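You operate a simulated robot arm through the tools that you are given. There is no shell and no other tool.

You are at the controls of a simulated robot arm. One attempt, no reset.

Task
Move the clip tin to the mat, wipe the cup ring under it and lay the cork coaster there.
Fine: wipe with the blue pad and lay it back on the mat; wipe first, then the coaster. What is to be rubbed or washed off counts as gone when no trace of it is left.
Where things are to end (x, y in the base frame): silver clip tin within 60 mm of [690, 580]; cork coaster within 35 mm of [930, 180].

Only the result counts: the job must be done as asked and must still hold three seconds after the hand-in. Knocking over, shifting, dropping, spilling or breaking anything else fails it.

Robot
A 6-joint arm with a fingered hand, fixed in place. Base frame: the origin is on the floor under the middle of its stand, x ahead of it, y to its left, z up; the work surface is at about z = 740. Lengths are in mm, angles in rad, forces in N, time in s.
It reaches about 1346 mm from its shoulder. Its first joint turns from -2.601 to 2.601 rad. Payload 3.5 kg.
The tool frame sits at the grasp point between the pads (the TCP): z along the fingers, y along the line on which they close. The tips reach 26 mm beyond it. The gripper opens to 132 mm; its body begins 73 mm behind the TCP. The gripper is a hand of 4 fingers: y runs from the thumb to the fingers, the wrist lies at [0, 0, -234] in the tool frame, and closing takes about 1.5 s.
Orientation is that of the tool frame in the base frame, as a unit quaternion [w, x, y, z]. With the fingers straight down and closing along the base's y, the tool's x points along the base's -x, its y along +y and its z along -z.

Tools
- The arm moves only by the tool arm_command. Its arguments are lists of equal length, an entry for each row: "offset": the shift along the tool's x, y, z in mm, a list of three; "turn": the turn, a rotation vector about the tool's x, y, z in rad, a list of three. In form: {"offset": [[tx, ty, tz], ...], "turn": [[wx, wy, wz], ...]}. A call has 1 to 20 rows; each row is the pose to reach, as a shift and turn from the pose commanded when the call began, along the tool's axes at that moment. "gripper" is the finger opening in mm, from 0 to 132, set as the call begins (left out, the last holds). Each row takes 0.2 s and may step no farther than 50 mm and 0.15 rad from the row before; otherwise, or with a gripper value out of range, the whole call is refused. Where a pose cannot be reached the arm comes as near as it can. A force on the tool above 40 N (or 10 N above the force at the start of the call, whichever is more), or a blocked arm, ends the call early, and 0.2 s more pass. The fingers move at their own pace (about 72 mm/s each) and stop on an object; they squeeze with about 31 N. The grip force told is the motor's: it shows also when the fingers shut on nothing. Time passes only in rows, and 0.2 s behind the last, so rows that repeat a pose let the fingers close. The reply holds the time, the measured pose of the TCP, the force on the tool along the base axes, the opening and the grip force, in the units named above and with some noise, with the torque about the TCP (base axes, N m) and any sound that the robot's microphone picked up, and new pictures: "pictures" is both (left out), scene, wrist or none.
- Cameras (640 x 400 px; columns grow to the right, rows downward): "scene" is fixed at [48.7, -500.4, 1477.1]; the picture's right is [0.81, -0.58, 0.00], its down [-0.27, -0.38, -0.89] and it looks along [0.52, 0.72, -0.46] (base axes); focal length 322 px, centre (320, 200). "wrist" rides on the gripper at [68, 2, -97] in the tool frame; the picture's right is [-0.03, 1.00, 0.00], its down [-0.82, -0.02, -0.58] and it looks along [-0.58, -0.01, 0.82] (tool axes); focal length 270 px, centre (320, 200). There is no depth. A picture from a camera that has moved, and an enlarged one, comes with that camera's place and axes in the base frame and with its lens.
- lift_body(by): slides the trunk up (or, below 0, down) by that many mm; the arm rides with it, the base frame stays. It gives what a move gives, with no picture.
- set_fingers(finger1, finger2, finger3, thumb_bend): sets how far each is bent, from 0 (flat) to 1 (curled in); at 0.3 the hand is open as for a grip, at 0.7 the pads meet at the TCP. One left out holds its place. A second passes; each finger stops where it meets its share of the squeeze, and holds until it gets a number again. A gripper value or a shape takes the hand back. It gives what a move gives, with no picture; readings hold the bend of each and the force on the fingers (four entries, about 0 where the hand has none), thumb and palm.
- grasp_type(shape): the hand has 4 fingers and takes this shape, open, in about a second: jaw (thumb against the fingers, like two jaws); tri (thumb and two fingers); tip (a fingertip pinch); poke (one finger out to press); point (the index stretched); flat (the hand flat); cup (the hand cupped); fist (a fist). The gripper value then closes the fingers along that shape, each until it touches; the sizes above hold for jaw. It gives what a move gives, with no picture.
- close_up(camera, box): a new picture of the part [left, top, right, bottom] of that camera's present view, enlarged. It takes no simulated time.
- job_done(): hands the job in; it is judged then, once.

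Places have to be worked out from the pictures, the camera data and where the tool is seen. Open the gripper and draw the arm clear of the work before you hand the job in, unless the task says otherwise.

The tools are called after "Emit:" as name(argument=value, ...) on one line, values as JSON. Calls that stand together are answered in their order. arm_command: Moves the arm, as the interface text tells. Its arguments: {"type":"object","properties":{"offset":{"type":"array"},"turn":{"type":"array"},"gripper":{"type":"number"},"pictures":{"type":"string","enum":["both","scene","wrist","none"]}},"required":["offset","turn"]} The other tools are called the same way: lift_body (by) moves the trunk up or down; grasp_type (shape) gives the hand a shape; set_fingers (finger1, finger2, finger3, thumb_bend) moves the fingers one by one; close_up (camera, box) takes an enlarged picture of a part of a camera's view; job_done () hands the job in.

At the start:

```text
time_s: 0.0
position: [667.0, 455.4, 968.0]
tool_rot: [0.0, -0.001, 1.0, 0.0]
ft_force: [0.0, -0.6, 0.2]
moment: [0.01, -0.01, 0.01]
opening: 131.9
finger_force: 0.2
shape: jaw
bend: [0.3, 0.3, 0.3, 0.3]
finger forces: [0.1, 0.1, 0.0, 0.1, 0.0, 0.0]
trunk travel left (down, up): [-867.0, 103.0]
```

scene: 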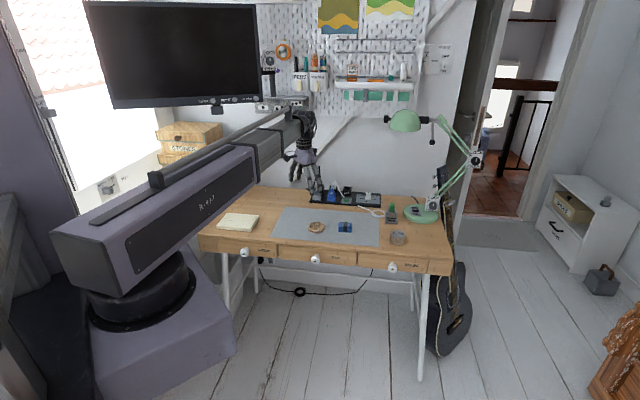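
wrist: 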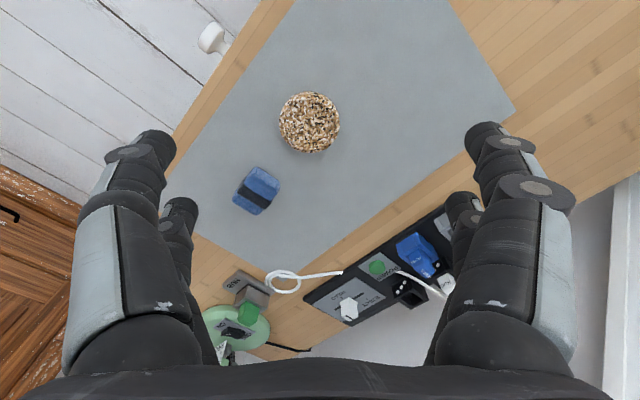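

The scene shows the tin at the right of the desk (about [935, 190]), the coaster near [720, 457] and the blue pad near [824, 383], both on the grey mat. I'll enlarge the pictures first to see details.

Emit:
close_up(camera="scene", box=[350, 190, 450, 270])

Emit:
close_up(camera="scene", box=[270, 190, 400, 270])

Emit:
close_up(camera="wrist", box=[220, 80, 360, 230])

```text
5.00 times, centred on (400, 230) of scene
camera zoom: at [48.7, -500.4, 1477.1], right [0.81, -0.58, 0.0], down [-0.27, -0.38, -0.89], along [0.52, 0.72, -0.46], focal length 1610 px, centre (-80, 50)
```

zoom: 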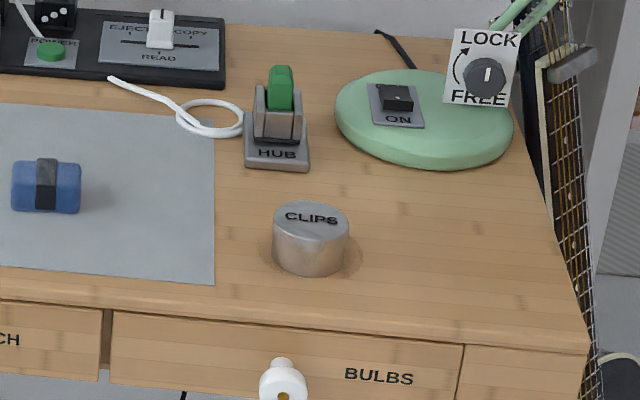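

```text
4.92 times, centred on (335, 230) of scene
camera zoom: at [48.7, -500.4, 1477.1], right [0.81, -0.58, 0.0], down [-0.27, -0.38, -0.89], along [0.52, 0.72, -0.46], focal length 1585 px, centre (246, 52)
```

zoom: 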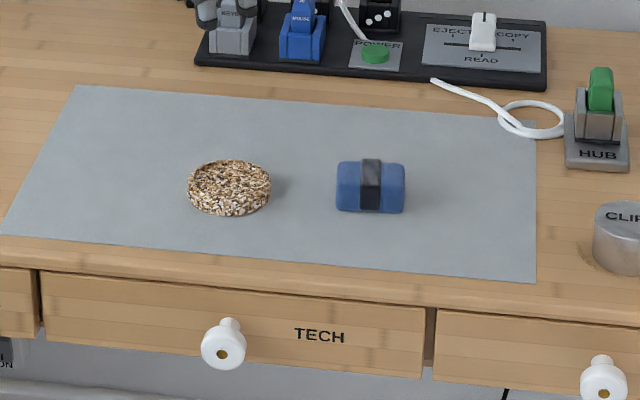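

```text
2.67 times, centred on (290, 155) of wrist
camera zoom: at [597.6, 456.9, 1064.3], right [0.03, 1.0, 0.0], down [0.82, -0.02, 0.58], along [0.58, -0.01, -0.82], focal length 721 px, centre (400, 320)
```

zoom: 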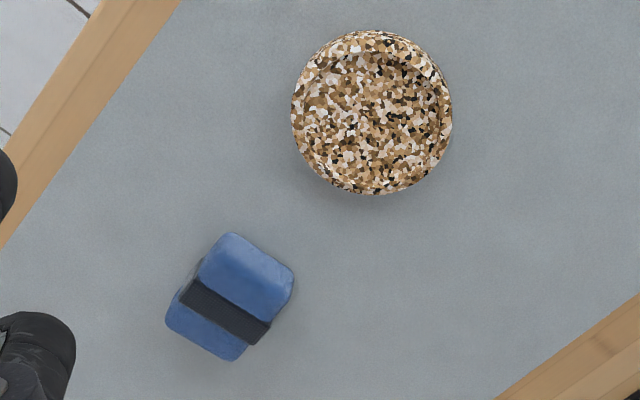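

The desk runs at 45° to the base frame. I judge the tin to be at about [925, 181], 60 mm across and 33 mm tall, with a brown ring under it. I'll move high above it and turn the hand 45° so that it closes along the desk edge.

Emit:
arm_command(offset=[[-28, -30, 0], [-57, -61, 0], [-86, -91, 0], [-115, -122, 0], [-143, -152, 0], [-172, -183, 0], [-201, -213, 0], [-229, -244, 0], [-258, -274, 0], [-258, -274, 0]], turn=[[0, 0, -0.087], [0, 0, -0.174], [0, 0, -0.262], [0, 0, -0.349], [0, 0, -0.436], [0, 0, -0.523], [0, 0, -0.611], [0, 0, -0.698], [0, 0, -0.785], [0, 0, -0.785]], gripper=132)

```text
time_s: 2.2
position: [926.0, 181.5, 967.8]
tool_rot: [0.0, -0.384, 0.923, 0.0]
ft_force: [0.0, 0.9, -0.4]
moment: [-0.04, 0.01, 0.0]
opening: 132.0
finger_force: 0.0
shape: jaw
bend: [0.3, 0.3, 0.3, 0.3]
finger forces: [0.0, 0.0, 0.0, 0.0, 0.0, 0.0]
trunk travel left (down, up): [-867.0, 103.0]
camera wrist: at [875.3, 134.2, 1064.3], right [-0.69, 0.72, 0.0], down [0.59, 0.56, 0.58], along [0.42, 0.4, -0.82], focal length 270 px, centre (320, 200)
```

scene: 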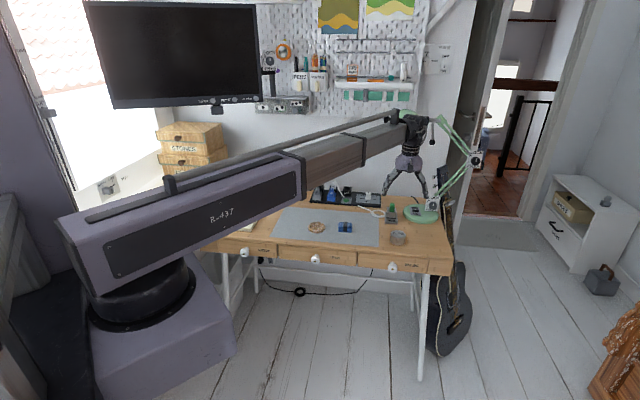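
wrist: 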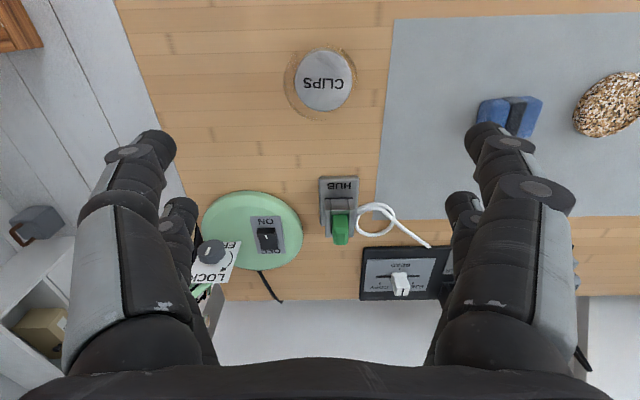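

The tool is above the tin now, and the wrist view shows the tin just ahead of the hand with a brown ring slightly wider than it. I'll enlarge it to locate both precisely and check how far the lamp is from the arm.

Emit:
close_up(camera="wrist", box=[260, 30, 390, 130])

Emit:
close_up(camera="scene", box=[360, 100, 500, 240])

```text
4.00 times, centred on (325, 80) of wrist
camera zoom: at [875.3, 134.2, 1064.3], right [-0.69, 0.72, 0.0], down [0.59, 0.56, 0.58], along [0.42, 0.4, -0.82], focal length 1081 px, centre (300, 680)
```

zoom: 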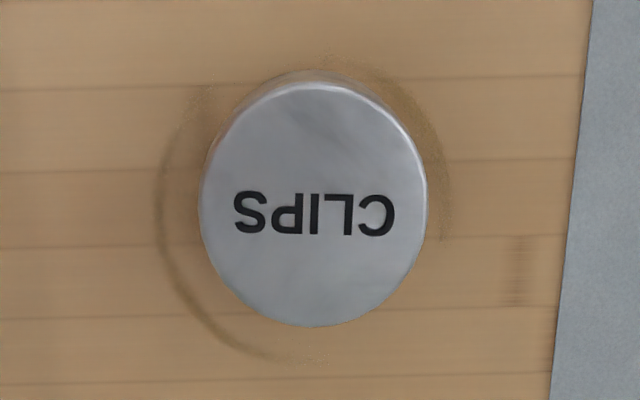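

```text
2.86 times, centred on (430, 170) of scene
camera zoom: at [48.7, -500.4, 1477.1], right [0.81, -0.58, 0.0], down [-0.27, -0.38, -0.89], along [0.52, 0.72, -0.46], focal length 920 px, centre (6, 286)
```

zoom: 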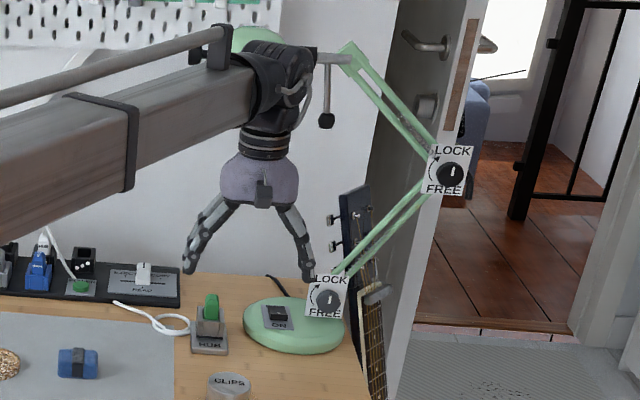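

The wrist view puts the tin at about [916, 178] and the ring at about [924, 182] with a radius of about 41 mm. The lamp is well clear, so I'll centre over the tin and descend partway.

Emit:
arm_command(offset=[[10, 5, 0], [10, 5, 40], [10, 5, 80], [10, 5, 120], [10, 5, 150], [10, 5, 150]], turn=[[0, 0, 0], [0, 0, 0], [0, 0, 0], [0, 0, 0], [0, 0, 0], [0, 0, 0]])

```text
time_s: 3.6
position: [921.8, 173.9, 969.0]
tool_rot: [-0.001, -0.382, 0.924, 0.001]
ft_force: [0.2, -0.2, 1.0]
moment: [0.03, -0.02, 0.04]
opening: 132.2
finger_force: 0.1
shape: jaw
bend: [0.3, 0.3, 0.3, 0.3]
finger forces: [0.1, 0.0, 0.0, 0.1, 0.0, 0.0]
out of reach, approached as far as the arm can: row 2, 3, 4, 5, 6
trunk travel left (down, up): [-867.0, 103.0]
camera wrist: at [871.7, 126.0, 1064.0], right [-0.69, 0.73, 0.0], down [0.59, 0.56, 0.58], along [0.42, 0.4, -0.82], focal length 270 px, centre (320, 200)
```

scene: 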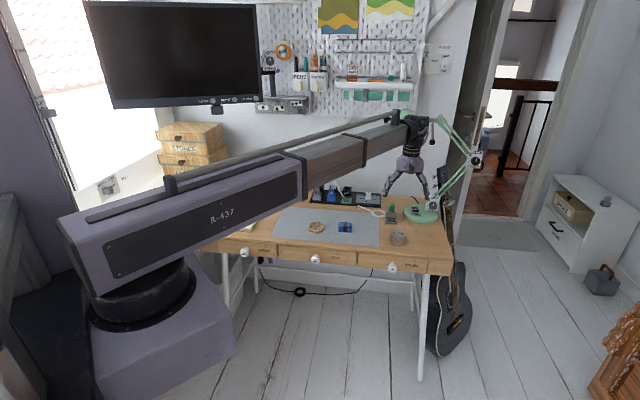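
wrist: 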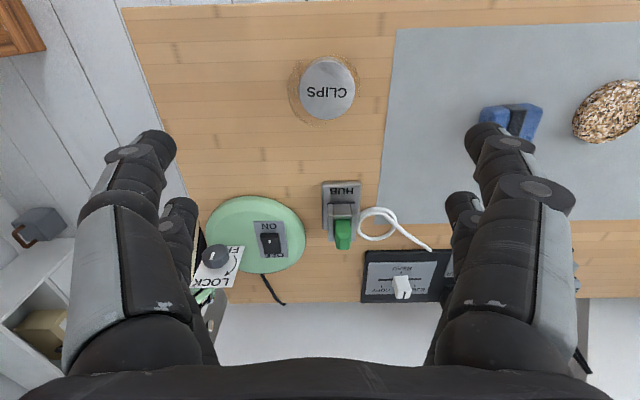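

The arm itself can't go lower here, since the boom is level, so height has to come from the trunk. I'll lower the trunk by 100 and read where the tool ends up.

Emit:
lift_body(by=-100)

```text
time_s: 4.9
position: [920.9, 174.1, 868.7]
tool_rot: [0.0, -0.382, 0.924, 0.0]
ft_force: [0.6, 0.0, -0.3]
moment: [-0.02, 0.01, 0.01]
opening: 131.9
finger_force: 0.1
shape: jaw
bend: [0.3, 0.3, 0.3, 0.3]
finger forces: [0.0, 0.0, 0.0, 0.0, 0.1, 0.1]
trunk travel left (down, up): [-767.0, 203.0]
```

The trunk lowered cleanly to tool z ≈ 869. Now I'll correct sideways by about 6 mm along tool y and look again.

Emit:
arm_command(offset=[[0, 6, 0], [0, 6, 0]], turn=[[0, 0, 0], [0, 0, 0]])

```text
time_s: 5.5
position: [916.5, 177.6, 868.0]
tool_rot: [-0.001, -0.383, 0.924, 0.0]
ft_force: [0.2, 0.2, -0.2]
moment: [-0.01, -0.02, 0.0]
opening: 131.8
finger_force: 0.0
shape: jaw
bend: [0.3, 0.3, 0.3, 0.3]
finger forces: [0.1, 0.1, 0.1, 0.0, 0.1, 0.0]
trunk travel left (down, up): [-767.0, 203.0]
camera wrist: at [866.3, 130.0, 964.3], right [-0.69, 0.72, 0.0], down [0.59, 0.56, 0.58], along [0.42, 0.4, -0.82], focal length 270 px, centre (320, 200)
```

scene: 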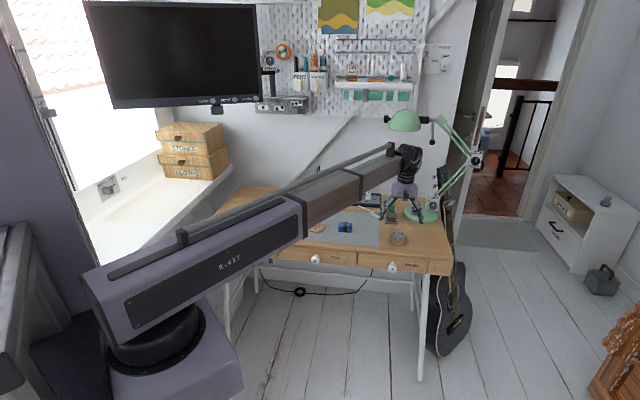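
wrist: 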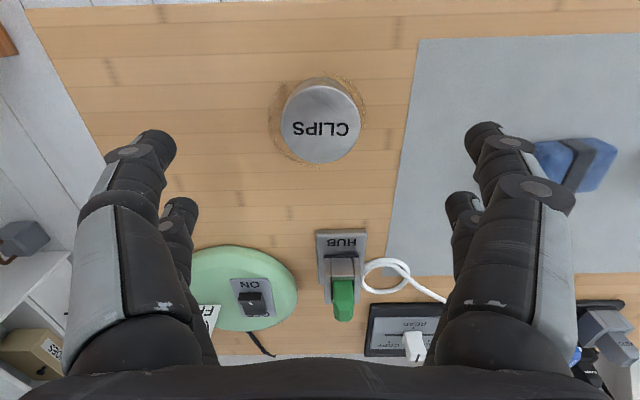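

The wrist view puts the tin at [916, 178], exactly under the tool. I'll lower the trunk so the pads come around the tin.

Emit:
lift_body(by=-80)

Emit:
lift_body(by=-15)

Emit:
close_up(camera="wrist", box=[80, 100, 600, 400])

Emit:
close_up(camera="scene", box=[350, 190, 450, 270])

```text
time_s: 6.7
position: [917.5, 176.8, 788.1]
tool_rot: [0.0, -0.383, 0.924, 0.0]
ft_force: [0.6, -0.5, 0.0]
moment: [0.0, 0.0, 0.0]
opening: 131.9
finger_force: 0.1
shape: jaw
bend: [0.3, 0.3, 0.3, 0.3]
finger forces: [0.0, 0.0, 0.0, 0.0, 0.1, 0.0]
trunk travel left (down, up): [-687.0, 283.0]
```

```text
time_s: 7.3
position: [917.6, 176.5, 772.6]
tool_rot: [-0.001, -0.382, 0.924, 0.0]
ft_force: [1.0, 0.2, 0.3]
moment: [-0.01, -0.02, -0.01]
opening: 132.1
finger_force: 0.2
shape: jaw
bend: [0.3, 0.3, 0.3, 0.3]
finger forces: [0.0, 0.1, 0.1, 0.0, 0.0, 0.1]
trunk travel left (down, up): [-672.0, 298.0]
```

```text
1.23 times, centred on (340, 250) of wrist
camera zoom: at [866.3, 129.9, 869.3], right [-0.69, 0.72, 0.0], down [0.59, 0.56, 0.58], along [0.42, 0.4, -0.82], focal length 333 px, centre (295, 138)
```

zoom: 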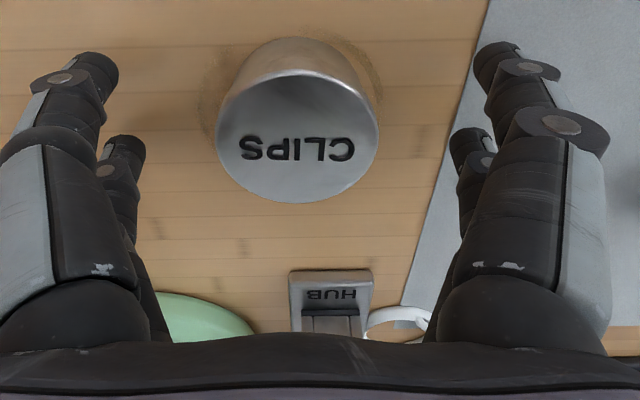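

```text
5.00 times, centred on (400, 230) of scene
camera zoom: at [48.7, -500.4, 1477.1], right [0.81, -0.58, 0.0], down [-0.27, -0.38, -0.89], along [0.52, 0.72, -0.46], focal length 1610 px, centre (-80, 50)
```

zoom: 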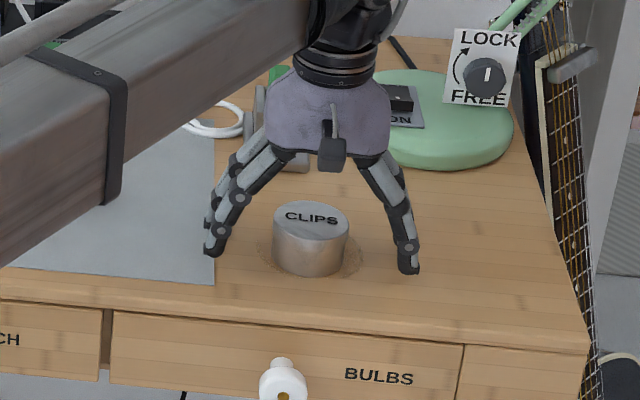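

The tin stands midway between the fingers, with the tips just above the table. I'll close on it now.

Emit:
arm_command(offset=[[0, 0, 0], [0, 0, 0], [0, 0, 0], [0, 0, 0], [0, 0, 0], [0, 0, 0], [0, 0, 0], [0, 0, 0]], turn=[[0, 0, 0], [0, 0, 0], [0, 0, 0], [0, 0, 0], [0, 0, 0], [0, 0, 0], [0, 0, 0], [0, 0, 0]], gripper=40)

Emit:
close_up(camera="scene", box=[350, 190, 450, 270])

```text
time_s: 9.1
position: [916.5, 178.9, 772.8]
tool_rot: [0.001, -0.384, 0.924, 0.0]
ft_force: [-0.1, 0.3, -0.8]
moment: [0.0, 0.0, 0.04]
opening: 36.1
finger_force: 31.1
shape: jaw
bend: [0.74, 0.74, 0.74, 0.7]
finger forces: [28.8, 30.5, 29.3, 0.0, 24.9, 0.0]
trunk travel left (down, up): [-672.0, 298.0]
camera wrist: at [866.4, 130.0, 869.2], right [-0.69, 0.72, 0.0], down [0.59, 0.56, 0.58], along [0.42, 0.4, -0.82], focal length 270 px, centre (320, 200)
```

scene: 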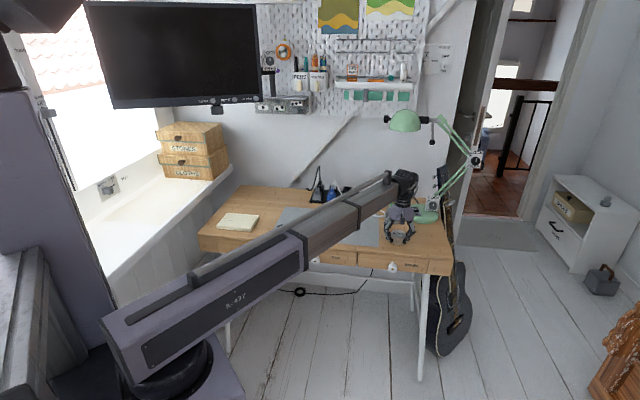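
wrist: 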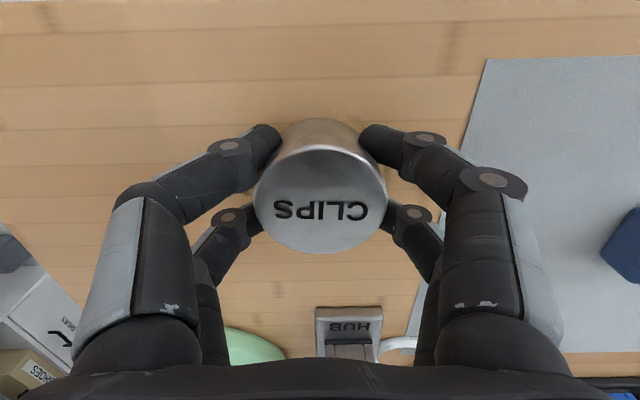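

```text
5.00 times, centred on (400, 230) of scene
camera zoom: at [48.7, -500.4, 1477.1], right [0.81, -0.58, 0.0], down [-0.27, -0.38, -0.89], along [0.52, 0.72, -0.46], focal length 1610 px, centre (-80, 50)
```

zoom: 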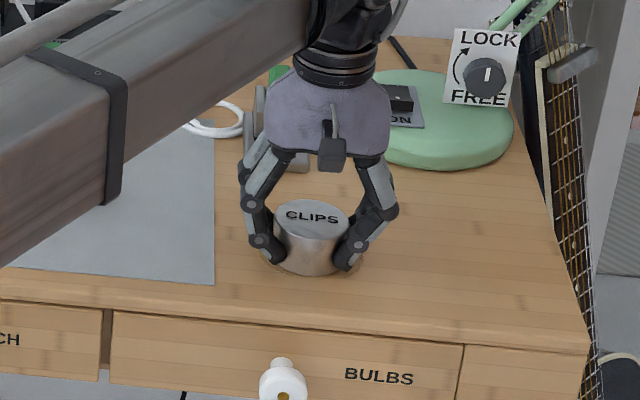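

The fingers hold the tin with 31 N from four sides. I'll lift it 100 mm with the trunk and check that it hangs steady.

Emit:
lift_body(by=100)

Emit:
close_up(camera="scene", box=[350, 170, 450, 270])

Emit:
close_up(camera="wrist", box=[180, 20, 500, 320])

```text
time_s: 10.5
position: [917.2, 178.7, 872.1]
tool_rot: [-0.001, -0.383, 0.924, 0.0]
ft_force: [0.2, 0.4, -1.6]
moment: [-0.02, 0.0, -0.01]
opening: 36.1
finger_force: 30.8
shape: jaw
bend: [0.74, 0.74, 0.74, 0.7]
finger forces: [28.8, 30.5, 29.3, 0.1, 24.9, 0.1]
trunk travel left (down, up): [-772.0, 198.0]
```

```text
4.00 times, centred on (400, 220) of scene
camera zoom: at [48.7, -500.4, 1477.1], right [0.81, -0.58, 0.0], down [-0.27, -0.38, -0.89], along [0.52, 0.72, -0.46], focal length 1288 px, centre (0, 120)
```

zoom: 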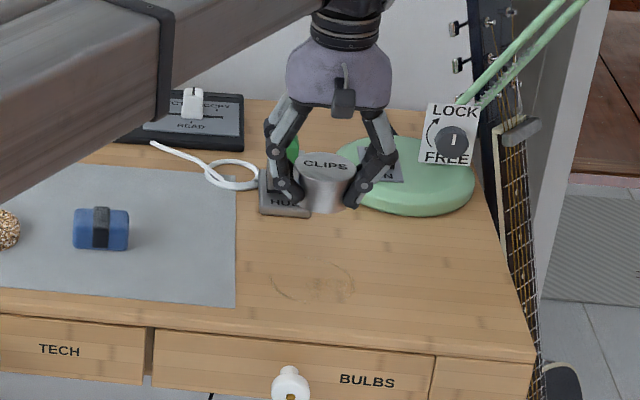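

```text
1.33 times, centred on (340, 170) of wrist
camera zoom: at [866.5, 130.0, 969.1], right [-0.69, 0.72, 0.0], down [0.59, 0.56, 0.58], along [0.42, 0.4, -0.82], focal length 360 px, centre (293, 240)
```

zoom: 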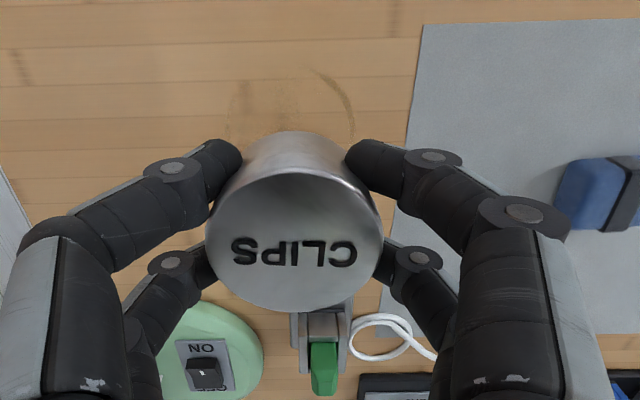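

The tin hangs firmly and the ring is visible on the table where it stood. Now I'll carry it to above [690, 580] at this height.

Emit:
arm_command(offset=[[-10, 37, 0], [-21, 74, 0], [-31, 111, 0], [-41, 148, 0], [-51, 185, 0], [-62, 222, 0], [-72, 259, 0], [-82, 296, 0], [-93, 333, 0], [-103, 370, 0], [-113, 407, 0], [-123, 444, 0], [-123, 444, 0], [-123, 444, 0]], turn=[[0, 0, 0], [0, 0, 0], [0, 0, 0], [0, 0, 0], [0, 0, 0], [0, 0, 0], [0, 0, 0], [0, 0, 0], [0, 0, 0], [0, 0, 0], [0, 0, 0], [0, 0, 0], [0, 0, 0], [0, 0, 0]])

```text
time_s: 13.5
position: [691.1, 577.4, 872.8]
tool_rot: [0.0, -0.383, 0.924, -0.001]
ft_force: [0.1, 0.0, -1.4]
moment: [0.03, 0.01, -0.01]
opening: 35.8
finger_force: 31.1
shape: jaw
bend: [0.74, 0.74, 0.74, 0.7]
finger forces: [29.6, 31.0, 30.0, 0.0, 25.8, 0.0]
trunk travel left (down, up): [-772.0, 198.0]
camera wrist: at [641.3, 529.9, 969.2], right [-0.69, 0.73, 0.0], down [0.59, 0.56, 0.58], along [0.42, 0.4, -0.82], focal length 270 px, centre (320, 200)
```

scene: 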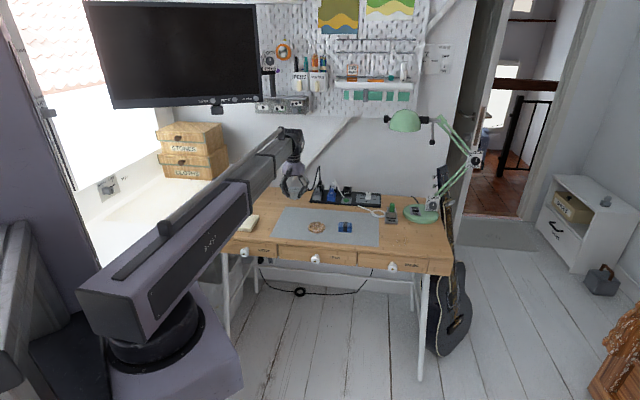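
wrist: 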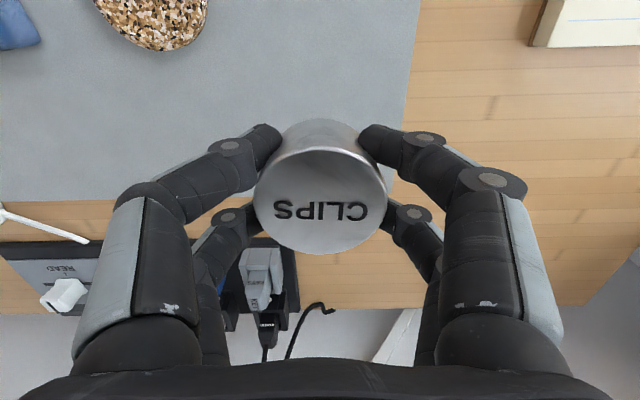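

The tin is over the mat at [691, 577], clear of the mat edges and the coaster. I'll lower it until it touches, watching the force near the end.

Emit:
lift_body(by=-90)

Emit:
lift_body(by=-7)

Emit:
close_up(camera="scene", box=[250, 160, 350, 250])

```text
time_s: 14.7
position: [692.0, 576.8, 783.9]
tool_rot: [0.0, -0.381, 0.924, 0.0]
ft_force: [-0.4, -0.1, -1.1]
moment: [-0.02, 0.0, 0.04]
opening: 36.2
finger_force: 31.0
shape: jaw
bend: [0.74, 0.74, 0.74, 0.7]
finger forces: [29.5, 31.1, 29.8, 0.0, 25.7, 0.1]
trunk travel left (down, up): [-682.0, 288.0]
```

```text
time_s: 15.3
position: [692.4, 576.6, 775.9]
tool_rot: [0.0, -0.382, 0.924, 0.0]
ft_force: [-0.2, -0.6, -0.7]
moment: [0.01, -0.03, 0.02]
opening: 35.9
finger_force: 31.0
shape: jaw
bend: [0.74, 0.74, 0.74, 0.7]
finger forces: [29.6, 31.1, 29.9, 0.1, 25.8, 0.0]
trunk travel left (down, up): [-675.0, 295.0]
```

```text
4.44 times, centred on (300, 205) of scene
camera zoom: at [48.7, -500.4, 1477.1], right [0.81, -0.58, 0.0], down [-0.27, -0.38, -0.89], along [0.52, 0.72, -0.46], focal length 1431 px, centre (409, 178)
```

zoom: 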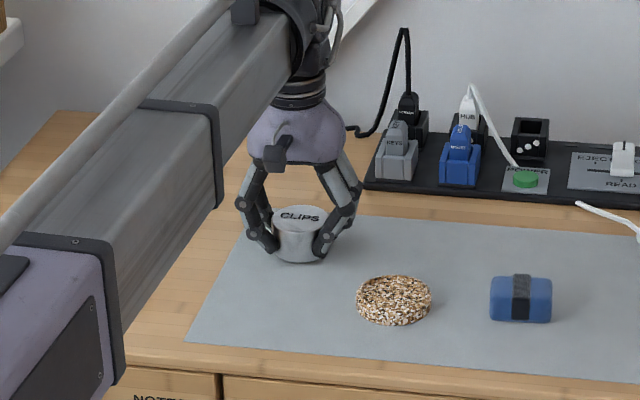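

The tin is nearly down, about 3 mm above where it was gripped. I'll lower in small steps until the force shows contact.

Emit:
lift_body(by=-2)

Emit:
lift_body(by=-1)

```text
time_s: 15.8
position: [691.1, 578.1, 774.7]
tool_rot: [0.0, -0.383, 0.924, 0.0]
ft_force: [-1.0, 0.3, -1.7]
moment: [0.03, -0.03, -0.02]
opening: 35.9
finger_force: 30.4
shape: jaw
bend: [0.74, 0.74, 0.74, 0.7]
finger forces: [29.5, 31.2, 29.8, 0.0, 25.6, 0.0]
trunk travel left (down, up): [-673.0, 297.0]
```

```text
time_s: 16.3
position: [692.0, 577.8, 774.0]
tool_rot: [0.0, -0.384, 0.924, 0.0]
ft_force: [0.0, -0.3, -0.5]
moment: [0.02, 0.03, 0.01]
opening: 35.8
finger_force: 31.1
shape: jaw
bend: [0.74, 0.74, 0.74, 0.7]
finger forces: [29.6, 31.1, 29.9, 0.0, 25.8, 0.0]
trunk travel left (down, up): [-672.0, 298.0]
```

The trunk is at the same height as when I gripped the tin, but no clear contact force shows yet. I'll lower 1 mm more.

Emit:
lift_body(by=-1)

```text
time_s: 16.8
position: [691.4, 577.4, 772.2]
tool_rot: [0.0, -0.383, 0.924, 0.0]
ft_force: [0.0, -0.7, -0.9]
moment: [-0.04, -0.01, -0.04]
opening: 35.9
finger_force: 31.3
shape: jaw
bend: [0.74, 0.74, 0.74, 0.7]
finger forces: [29.5, 31.1, 29.8, 0.0, 25.8, 0.0]
trunk travel left (down, up): [-671.0, 299.0]
```

There's still no contact force, so the grip may have raised the tin slightly when it closed. I'll look closely.

Emit:
close_up(camera="scene", box=[275, 195, 335, 235])

Emit:
lift_body(by=-1)

```text
10.00 times, centred on (305, 215) of scene
camera zoom: at [48.7, -500.4, 1477.1], right [0.81, -0.58, 0.0], down [-0.27, -0.38, -0.89], along [0.52, 0.72, -0.46], focal length 3219 px, centre (470, 50)
```

zoom: 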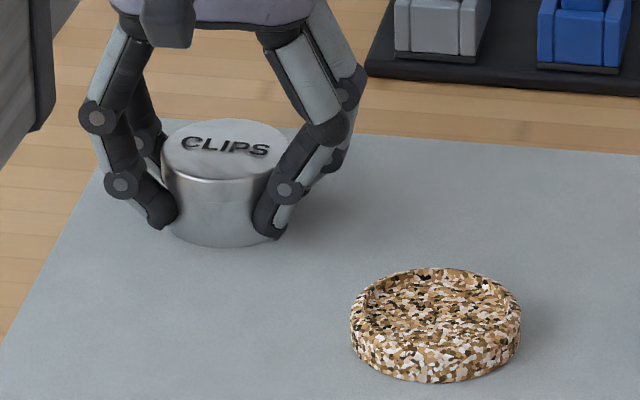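

```text
time_s: 17.3
position: [691.9, 576.0, 772.1]
tool_rot: [0.0, -0.383, 0.924, 0.0]
ft_force: [0.9, 1.0, 6.5]
moment: [-0.06, -0.02, 0.04]
opening: 36.3
finger_force: 31.1
shape: jaw
bend: [0.74, 0.74, 0.74, 0.7]
finger forces: [29.6, 31.5, 30.2, 0.0, 25.9, 0.0]
trunk travel left (down, up): [-670.0, 300.0]
```

The contact force is now 6.5 N, so the tin stands on the mat. I'll open the hand to release it.

Emit:
arm_command(offset=[[0, 0, 0], [0, 0, 0], [0, 0, 0], [0, 0, 0], [0, 0, 0], [0, 0, 0]], turn=[[0, 0, 0], [0, 0, 0], [0, 0, 0], [0, 0, 0], [0, 0, 0], [0, 0, 0]], gripper=132)

```text
time_s: 18.7
position: [692.0, 577.2, 771.7]
tool_rot: [0.0, -0.383, 0.924, 0.0]
ft_force: [0.1, -0.1, -0.4]
moment: [0.02, 0.0, -0.01]
opening: 131.8
finger_force: 0.0
shape: jaw
bend: [0.3, 0.3, 0.3, 0.3]
finger forces: [0.0, 0.0, 0.0, 0.0, 0.0, 0.0]
trunk travel left (down, up): [-670.0, 300.0]
camera wrist: at [641.3, 529.8, 867.3], right [-0.69, 0.72, 0.0], down [0.59, 0.56, 0.58], along [0.42, 0.4, -0.82], focal length 270 px, centre (320, 200)
```

scene: 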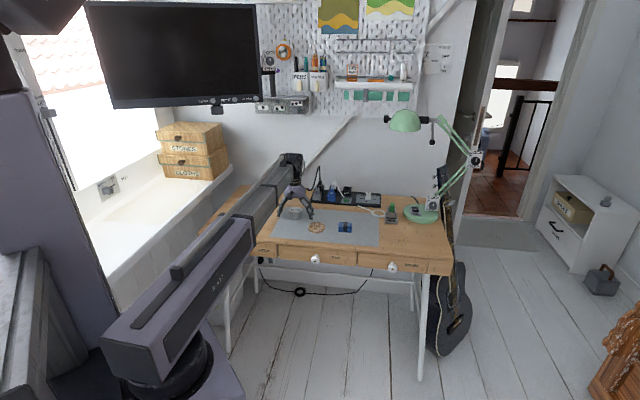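
wrist: 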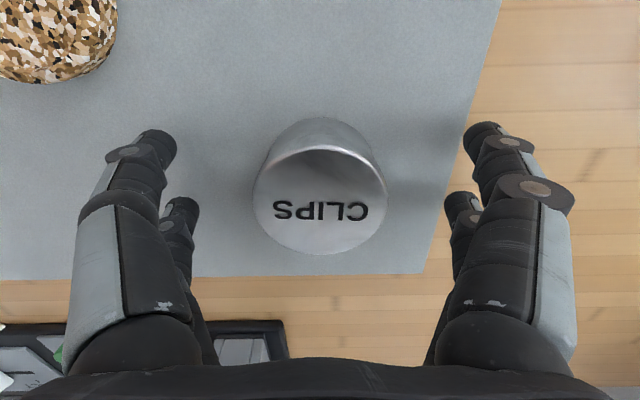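

The tin stands released at [691, 577] on the mat. I'll raise the trunk, then fly to the blue pad while turning the hand 90°, so that it grips the pad across its short side.

Emit:
lift_body(by=110)

Emit:
arm_command(offset=[[6, -19, 0], [13, -38, 0], [19, -56, 0], [25, -75, 0], [32, -94, 0], [38, -113, 0], [44, -132, 0], [50, -150, 0], [57, -169, 0], [63, -188, 0], [69, -207, 0], [76, -225, 0], [76, -225, 0], [76, -225, 0]], turn=[[0, 0, 0.131], [0, 0, 0.262], [0, 0, 0.393], [0, 0, 0.524], [0, 0, 0.654], [0, 0, 0.785], [0, 0, 0.916], [0, 0, 1.047], [0, 0, 1.178], [0, 0, 1.309], [0, 0, 1.44], [0, 0, 1.571], [0, 0, 1.571], [0, 0, 1.571]])

```text
time_s: 20.1
position: [690.9, 577.9, 880.5]
tool_rot: [0.001, -0.382, 0.924, 0.0]
ft_force: [-0.1, 0.2, -0.2]
moment: [0.01, -0.02, 0.0]
opening: 131.7
finger_force: 0.1
shape: jaw
bend: [0.3, 0.3, 0.3, 0.3]
finger forces: [0.0, 0.1, 0.0, 0.0, 0.1, 0.0]
trunk travel left (down, up): [-780.0, 190.0]
```

```text
time_s: 23.1
position: [796.7, 365.8, 881.9]
tool_rot: [0.0, 0.384, 0.923, 0.0]
ft_force: [-0.7, -0.4, -0.4]
moment: [0.0, 0.0, -0.01]
opening: 132.1
finger_force: 0.1
shape: jaw
bend: [0.3, 0.3, 0.3, 0.3]
finger forces: [0.0, 0.0, 0.1, 0.0, 0.0, 0.0]
trunk travel left (down, up): [-780.0, 190.0]
camera wrist: at [749.1, 414.9, 977.3], right [0.73, 0.69, 0.0], down [0.56, -0.59, 0.58], along [0.4, -0.42, -0.82], focal length 270 px, centre (320, 200)
```

scene: 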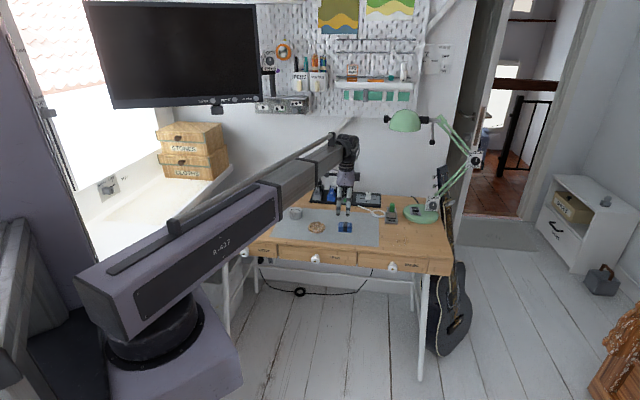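
wrist: 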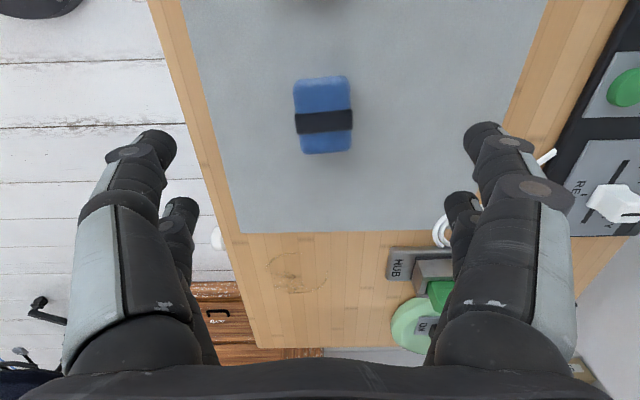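

The hand is over the pad with the closing line across its short side. I'll enlarge the pad to fix its centre and angle.

Emit:
close_up(camera="wrist", box=[270, 60, 380, 170])

Emit:
close_up(camera="scene", box=[320, 205, 370, 240])

Emit:
close_up(camera="wrist", box=[230, 230, 360, 320])

```text
3.64 times, centred on (325, 115) of wrist
camera zoom: at [749.1, 414.9, 977.3], right [0.73, 0.69, 0.0], down [0.56, -0.59, 0.58], along [0.4, -0.42, -0.82], focal length 983 px, centre (302, 509)
```

zoom: 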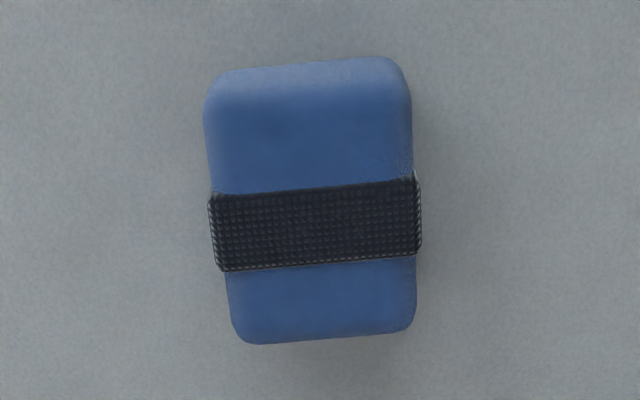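

```text
11.43 times, centred on (345, 222) of scene
camera zoom: at [48.7, -500.4, 1477.1], right [0.81, -0.58, 0.0], down [-0.27, -0.38, -0.89], along [0.52, 0.72, -0.46], focal length 3679 px, centre (34, -57)
```

zoom: 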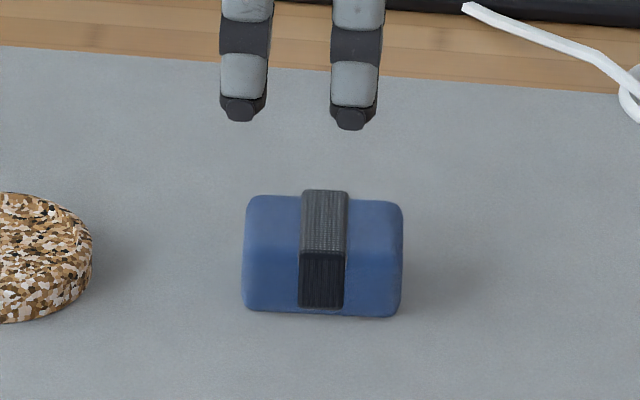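

```text
4.44 times, centred on (295, 275) of wrist
camera zoom: at [749.1, 414.9, 977.3], right [0.73, 0.69, 0.0], down [0.56, -0.59, 0.58], along [0.4, -0.42, -0.82], focal length 1201 px, centre (431, -133)
```

zoom: 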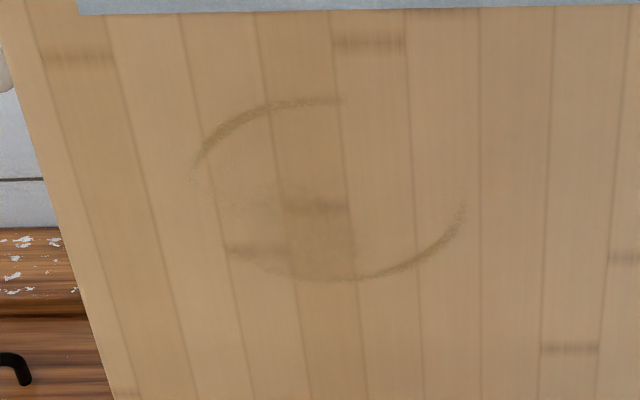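

The pad's centre is about [802.5, 363.3], its top is at z ≈ 764, and it is turned only about 2° from the hand. The ring centre is about [924, 185]. I'll centre over the pad and lower around it.

Emit:
arm_command(offset=[[-3, 1, 0], [-6, 2, 0], [-6, 2, 0]], turn=[[0, 0, -0.02], [0, 0, -0.035], [0, 0, -0.035]], pictures="none")

Emit:
lift_body(by=-85)

Emit:
close_up(camera="wrist", box=[80, 50, 600, 375])

```text
time_s: 23.9
position: [803.2, 362.2, 880.4]
tool_rot: [0.0, 0.367, 0.93, 0.0]
ft_force: [0.1, -0.6, 1.2]
moment: [0.02, 0.01, -0.02]
opening: 131.8
finger_force: 0.1
shape: jaw
bend: [0.3, 0.3, 0.3, 0.3]
finger forces: [0.0, 0.0, 0.1, 0.1, 0.0, 0.0]
trunk travel left (down, up): [-780.0, 190.0]
```

```text
time_s: 25.1
position: [803.1, 362.5, 796.5]
tool_rot: [0.0, 0.367, 0.93, 0.0]
ft_force: [0.4, -0.1, 0.1]
moment: [0.0, 0.01, 0.0]
opening: 131.8
finger_force: 0.1
shape: jaw
bend: [0.3, 0.3, 0.3, 0.3]
finger forces: [0.0, 0.0, 0.0, 0.0, 0.0, 0.1]
trunk travel left (down, up): [-695.0, 275.0]
```

```text
1.23 times, centred on (340, 212) of wrist
camera zoom: at [753.3, 409.6, 892.4], right [0.7, 0.71, 0.0], down [0.58, -0.57, 0.58], along [0.41, -0.4, -0.82], focal length 333 px, centre (295, 185)
```

zoom: 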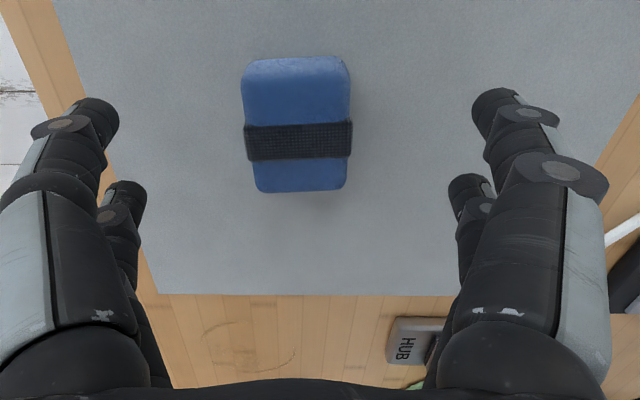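

The pad is centred between the fingers to within about 2 mm. I'll lower the last 22 mm and close.

Emit:
lift_body(by=-23)

Emit:
arm_command(offset=[[0, 0, 0], [0, 0, 0], [0, 0, 0], [0, 0, 0], [0, 0, 0], [0, 0, 0], [0, 0, 0], [0, 0, 0]], turn=[[0, 0, 0], [0, 0, 0], [0, 0, 0], [0, 0, 0], [0, 0, 0], [0, 0, 0], [0, 0, 0], [0, 0, 0]], gripper=15)

Emit:
close_up(camera="scene", box=[320, 190, 380, 240])

```text
time_s: 25.8
position: [803.5, 360.9, 772.8]
tool_rot: [0.0, 0.366, 0.931, 0.0]
ft_force: [0.0, -0.3, 0.2]
moment: [0.01, -0.01, 0.03]
opening: 131.9
finger_force: 0.2
shape: jaw
bend: [0.3, 0.3, 0.3, 0.3]
finger forces: [0.0, 0.0, 0.1, 0.0, 0.0, 0.1]
trunk travel left (down, up): [-672.0, 298.0]
```

```text
time_s: 27.6
position: [802.3, 363.4, 772.8]
tool_rot: [-0.001, 0.366, 0.931, 0.0]
ft_force: [0.0, 0.3, -0.9]
moment: [0.0, -0.01, 0.02]
opening: 37.3
finger_force: 30.6
shape: jaw
bend: [0.74, 0.74, 0.74, 0.7]
finger forces: [28.1, 28.2, 27.8, 0.0, 28.5, 0.1]
trunk travel left (down, up): [-672.0, 298.0]
camera wrist: at [753.3, 409.6, 869.3], right [0.7, 0.71, 0.0], down [0.58, -0.57, 0.58], along [0.41, -0.4, -0.82], focal length 270 px, centre (320, 200)
```

scene: 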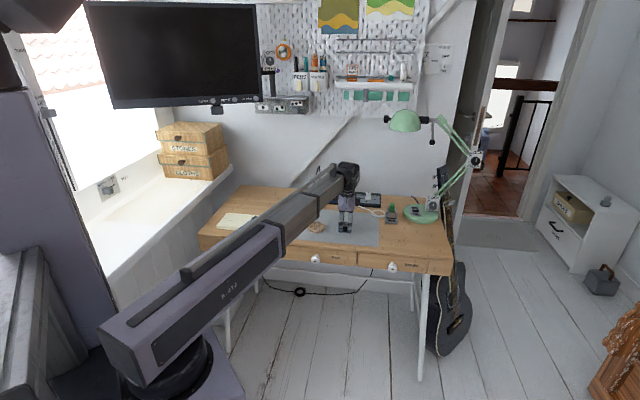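
wrist: 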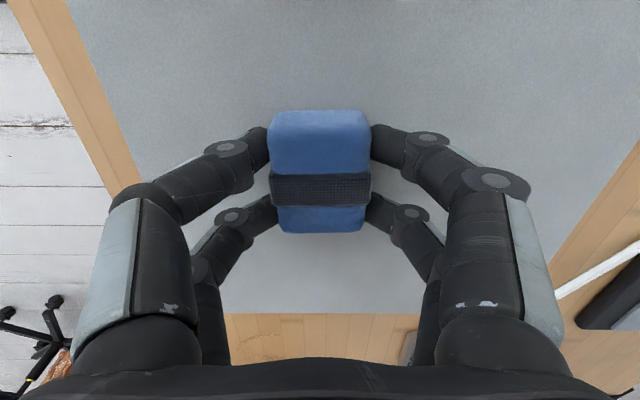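

```text
8.00 times, centred on (350, 215) of scene
camera zoom: at [48.7, -500.4, 1477.1], right [0.81, -0.58, 0.0], down [-0.27, -0.38, -0.89], along [0.52, 0.72, -0.46], focal length 2575 px, centre (80, 80)
```

zoom: 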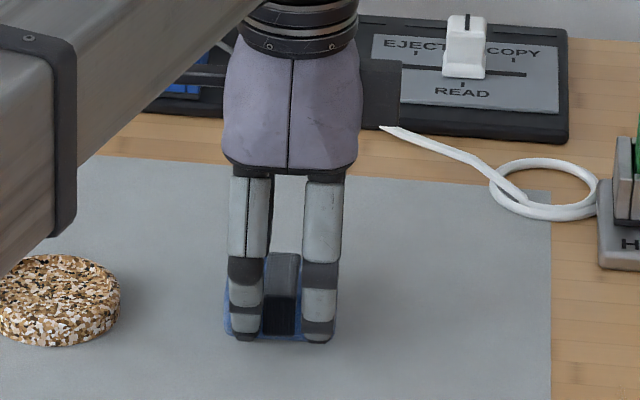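

The pad is held at 30 N with the fingers either side of the strap. I'll lift it 60 mm and carry it over the ring centre.

Emit:
lift_body(by=60)

Emit:
arm_command(offset=[[-35, -8, 0], [-70, -16, 0], [-105, -24, 0], [-140, -32, 0], [-175, -40, 0], [-211, -47, 0], [-211, -47, 0], [-211, -47, 0]], turn=[[0, 0, 0], [0, 0, 0], [0, 0, 0], [0, 0, 0], [0, 0, 0], [0, 0, 0], [0, 0, 0], [0, 0, 0]])

Emit:
close_up(camera="scene", box=[350, 190, 450, 270])

```text
time_s: 28.6
position: [802.6, 362.9, 833.5]
tool_rot: [0.001, 0.366, 0.93, -0.001]
ft_force: [0.7, -0.7, -1.1]
moment: [-0.01, 0.04, -0.01]
opening: 37.1
finger_force: 30.8
shape: jaw
bend: [0.74, 0.74, 0.74, 0.7]
finger forces: [28.2, 28.2, 27.8, 0.0, 28.5, 0.0]
trunk travel left (down, up): [-732.0, 238.0]
```

```text
time_s: 30.4
position: [924.4, 182.3, 834.4]
tool_rot: [0.0, 0.367, 0.93, 0.0]
ft_force: [-0.2, -0.4, -0.1]
moment: [0.02, 0.01, -0.02]
opening: 37.0
finger_force: 31.7
shape: jaw
bend: [0.74, 0.74, 0.74, 0.7]
finger forces: [28.2, 28.2, 27.8, 0.0, 28.5, 0.1]
trunk travel left (down, up): [-732.0, 238.0]
camera wrist: at [874.1, 229.9, 929.3], right [0.7, 0.71, 0.0], down [0.58, -0.57, 0.58], along [0.41, -0.4, -0.82], focal length 270 px, centre (320, 200)
```

scene: 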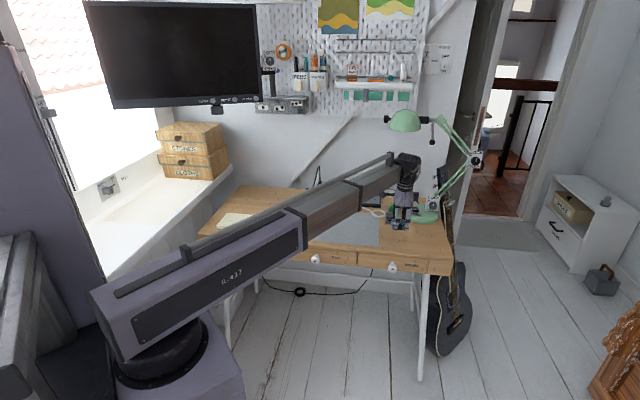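
wrist: 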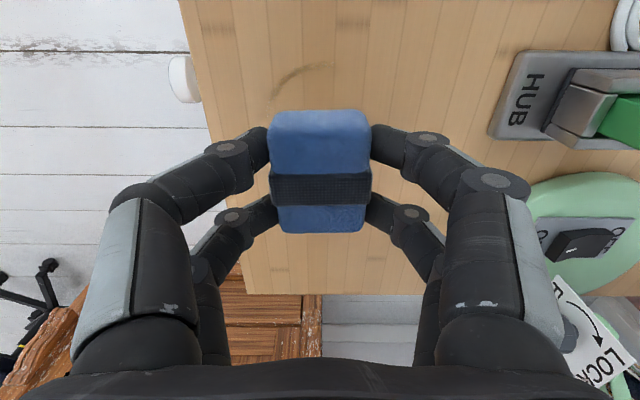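

```text
5.00 times, centred on (400, 230) of scene
camera zoom: at [48.7, -500.4, 1477.1], right [0.81, -0.58, 0.0], down [-0.27, -0.38, -0.89], along [0.52, 0.72, -0.46], focal length 1610 px, centre (-80, 50)
```

zoom: 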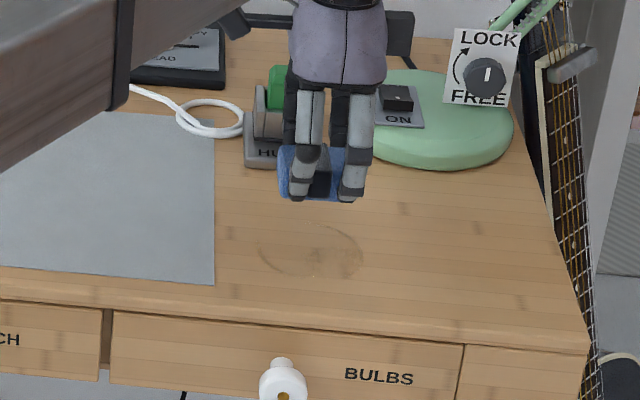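

The ring spans about 42 mm radius around [926, 184], and the pad is centred over it to within 3 mm. I'll lower the pad onto the desk in steps.

Emit:
lift_body(by=-56)

Emit:
lift_body(by=-4)

Emit:
lift_body(by=-1)

```text
time_s: 31.4
position: [923.4, 183.4, 776.8]
tool_rot: [0.0, 0.366, 0.931, 0.0]
ft_force: [-0.2, -0.4, -0.5]
moment: [0.01, 0.04, 0.05]
opening: 37.1
finger_force: 31.3
shape: jaw
bend: [0.74, 0.74, 0.74, 0.7]
finger forces: [28.1, 28.2, 27.8, 0.0, 28.5, 0.0]
trunk travel left (down, up): [-676.0, 294.0]
```

```text
time_s: 31.9
position: [922.9, 182.2, 772.3]
tool_rot: [0.0, 0.367, 0.93, 0.001]
ft_force: [-0.1, -0.6, -0.7]
moment: [0.01, 0.03, 0.01]
opening: 37.2
finger_force: 30.9
shape: jaw
bend: [0.74, 0.74, 0.74, 0.7]
finger forces: [28.2, 28.3, 27.8, 0.0, 28.5, 0.0]
trunk travel left (down, up): [-672.0, 298.0]
```

```text
time_s: 32.5
position: [923.7, 182.0, 772.7]
tool_rot: [0.0, 0.366, 0.931, -0.001]
ft_force: [0.0, 0.5, 3.2]
moment: [-0.02, 0.09, 0.01]
opening: 37.5
finger_force: 31.0
shape: jaw
bend: [0.74, 0.74, 0.74, 0.7]
finger forces: [28.5, 28.4, 27.8, 0.0, 29.0, 0.1]
trunk travel left (down, up): [-671.0, 299.0]
```

Contact has begun at 3.2 N. I'll press 0.6 mm more for a firm but gentle wiping force.

Emit:
lift_body(by=-0.6)

```text
time_s: 33.0
position: [923.8, 182.7, 771.6]
tool_rot: [0.001, 0.366, 0.931, 0.0]
ft_force: [1.5, -0.1, 7.2]
moment: [0.02, 0.09, -0.01]
opening: 37.2
finger_force: 30.5
shape: jaw
bend: [0.74, 0.74, 0.74, 0.7]
finger forces: [29.2, 29.0, 27.8, 0.0, 29.4, 0.1]
trunk travel left (down, up): [-670.0, 300.0]
```

The press is 7 N. Now I'll wipe in overlapping strokes across the whole ring area.

Emit:
arm_command(offset=[[-24, -30, 0], [-24, -9, 0], [-24, 12, 0], [-24, 34, 0], [-12, 34, 0], [-12, 12, 0], [-12, -9, 0], [-12, -30, 0], [0, -30, 0], [0, -9, 0], [0, 12, 0], [0, 34, 0], [12, 34, 0], [12, 12, 0], [12, -9, 0], [12, -30, 0], [24, -30, 0], [24, -9, 0], [24, 12, 0], [24, 34, 0]], turn=[[0, 0, 0], [0, 0, 0], [0, 0, 0], [0, 0, 0], [0, 0, 0], [0, 0, 0], [0, 0, 0], [0, 0, 0], [0, 0, 0], [0, 0, 0], [0, 0, 0], [0, 0, 0], [0, 0, 0], [0, 0, 0], [0, 0, 0], [0, 0, 0], [0, 0, 0], [0, 0, 0], [0, 0, 0], [0, 0, 0]], pictures="both")

Emit:
close_up(camera="scene", box=[360, 210, 440, 265])

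```text
time_s: 37.2
position: [929.0, 222.6, 772.0]
tool_rot: [0.0, 0.366, 0.93, 0.0]
ft_force: [-1.6, -2.4, 4.8]
moment: [-0.04, 0.1, 0.04]
opening: 37.3
finger_force: 30.8
shape: jaw
bend: [0.74, 0.74, 0.74, 0.7]
finger forces: [29.1, 29.0, 29.5, 0.0, 30.9, 0.0]
trunk travel left (down, up): [-670.0, 300.0]
camera wrist: at [879.1, 270.6, 868.2], right [0.7, 0.71, 0.0], down [0.58, -0.57, 0.58], along [0.41, -0.4, -0.82], focal length 270 px, centre (320, 200)
```

scene: 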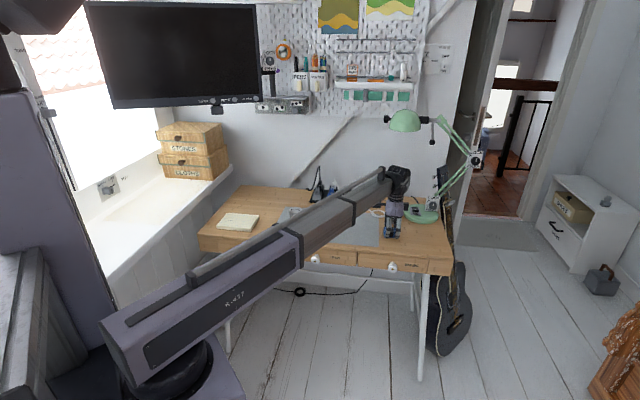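
wrist: 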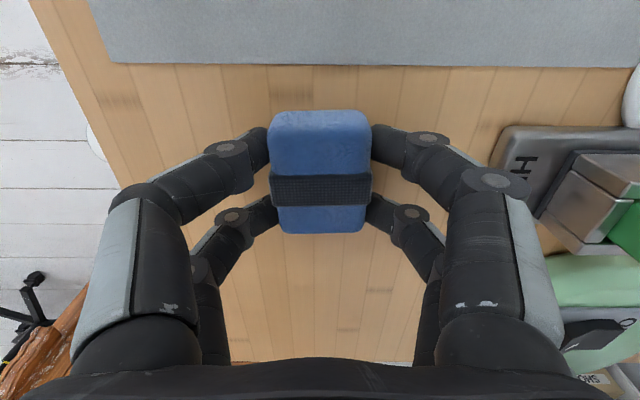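

```text
7.27 times, centred on (400, 238) of scene
camera zoom: at [48.7, -500.4, 1477.1], right [0.81, -0.58, 0.0], down [-0.27, -0.38, -0.89], along [0.52, 0.72, -0.46], focal length 2341 px, centre (-262, -73)
```

zoom: 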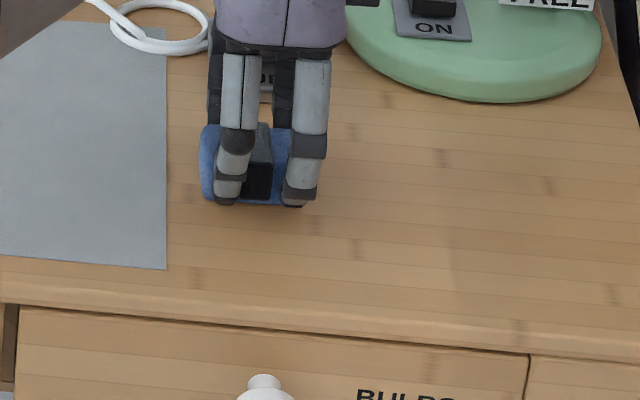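

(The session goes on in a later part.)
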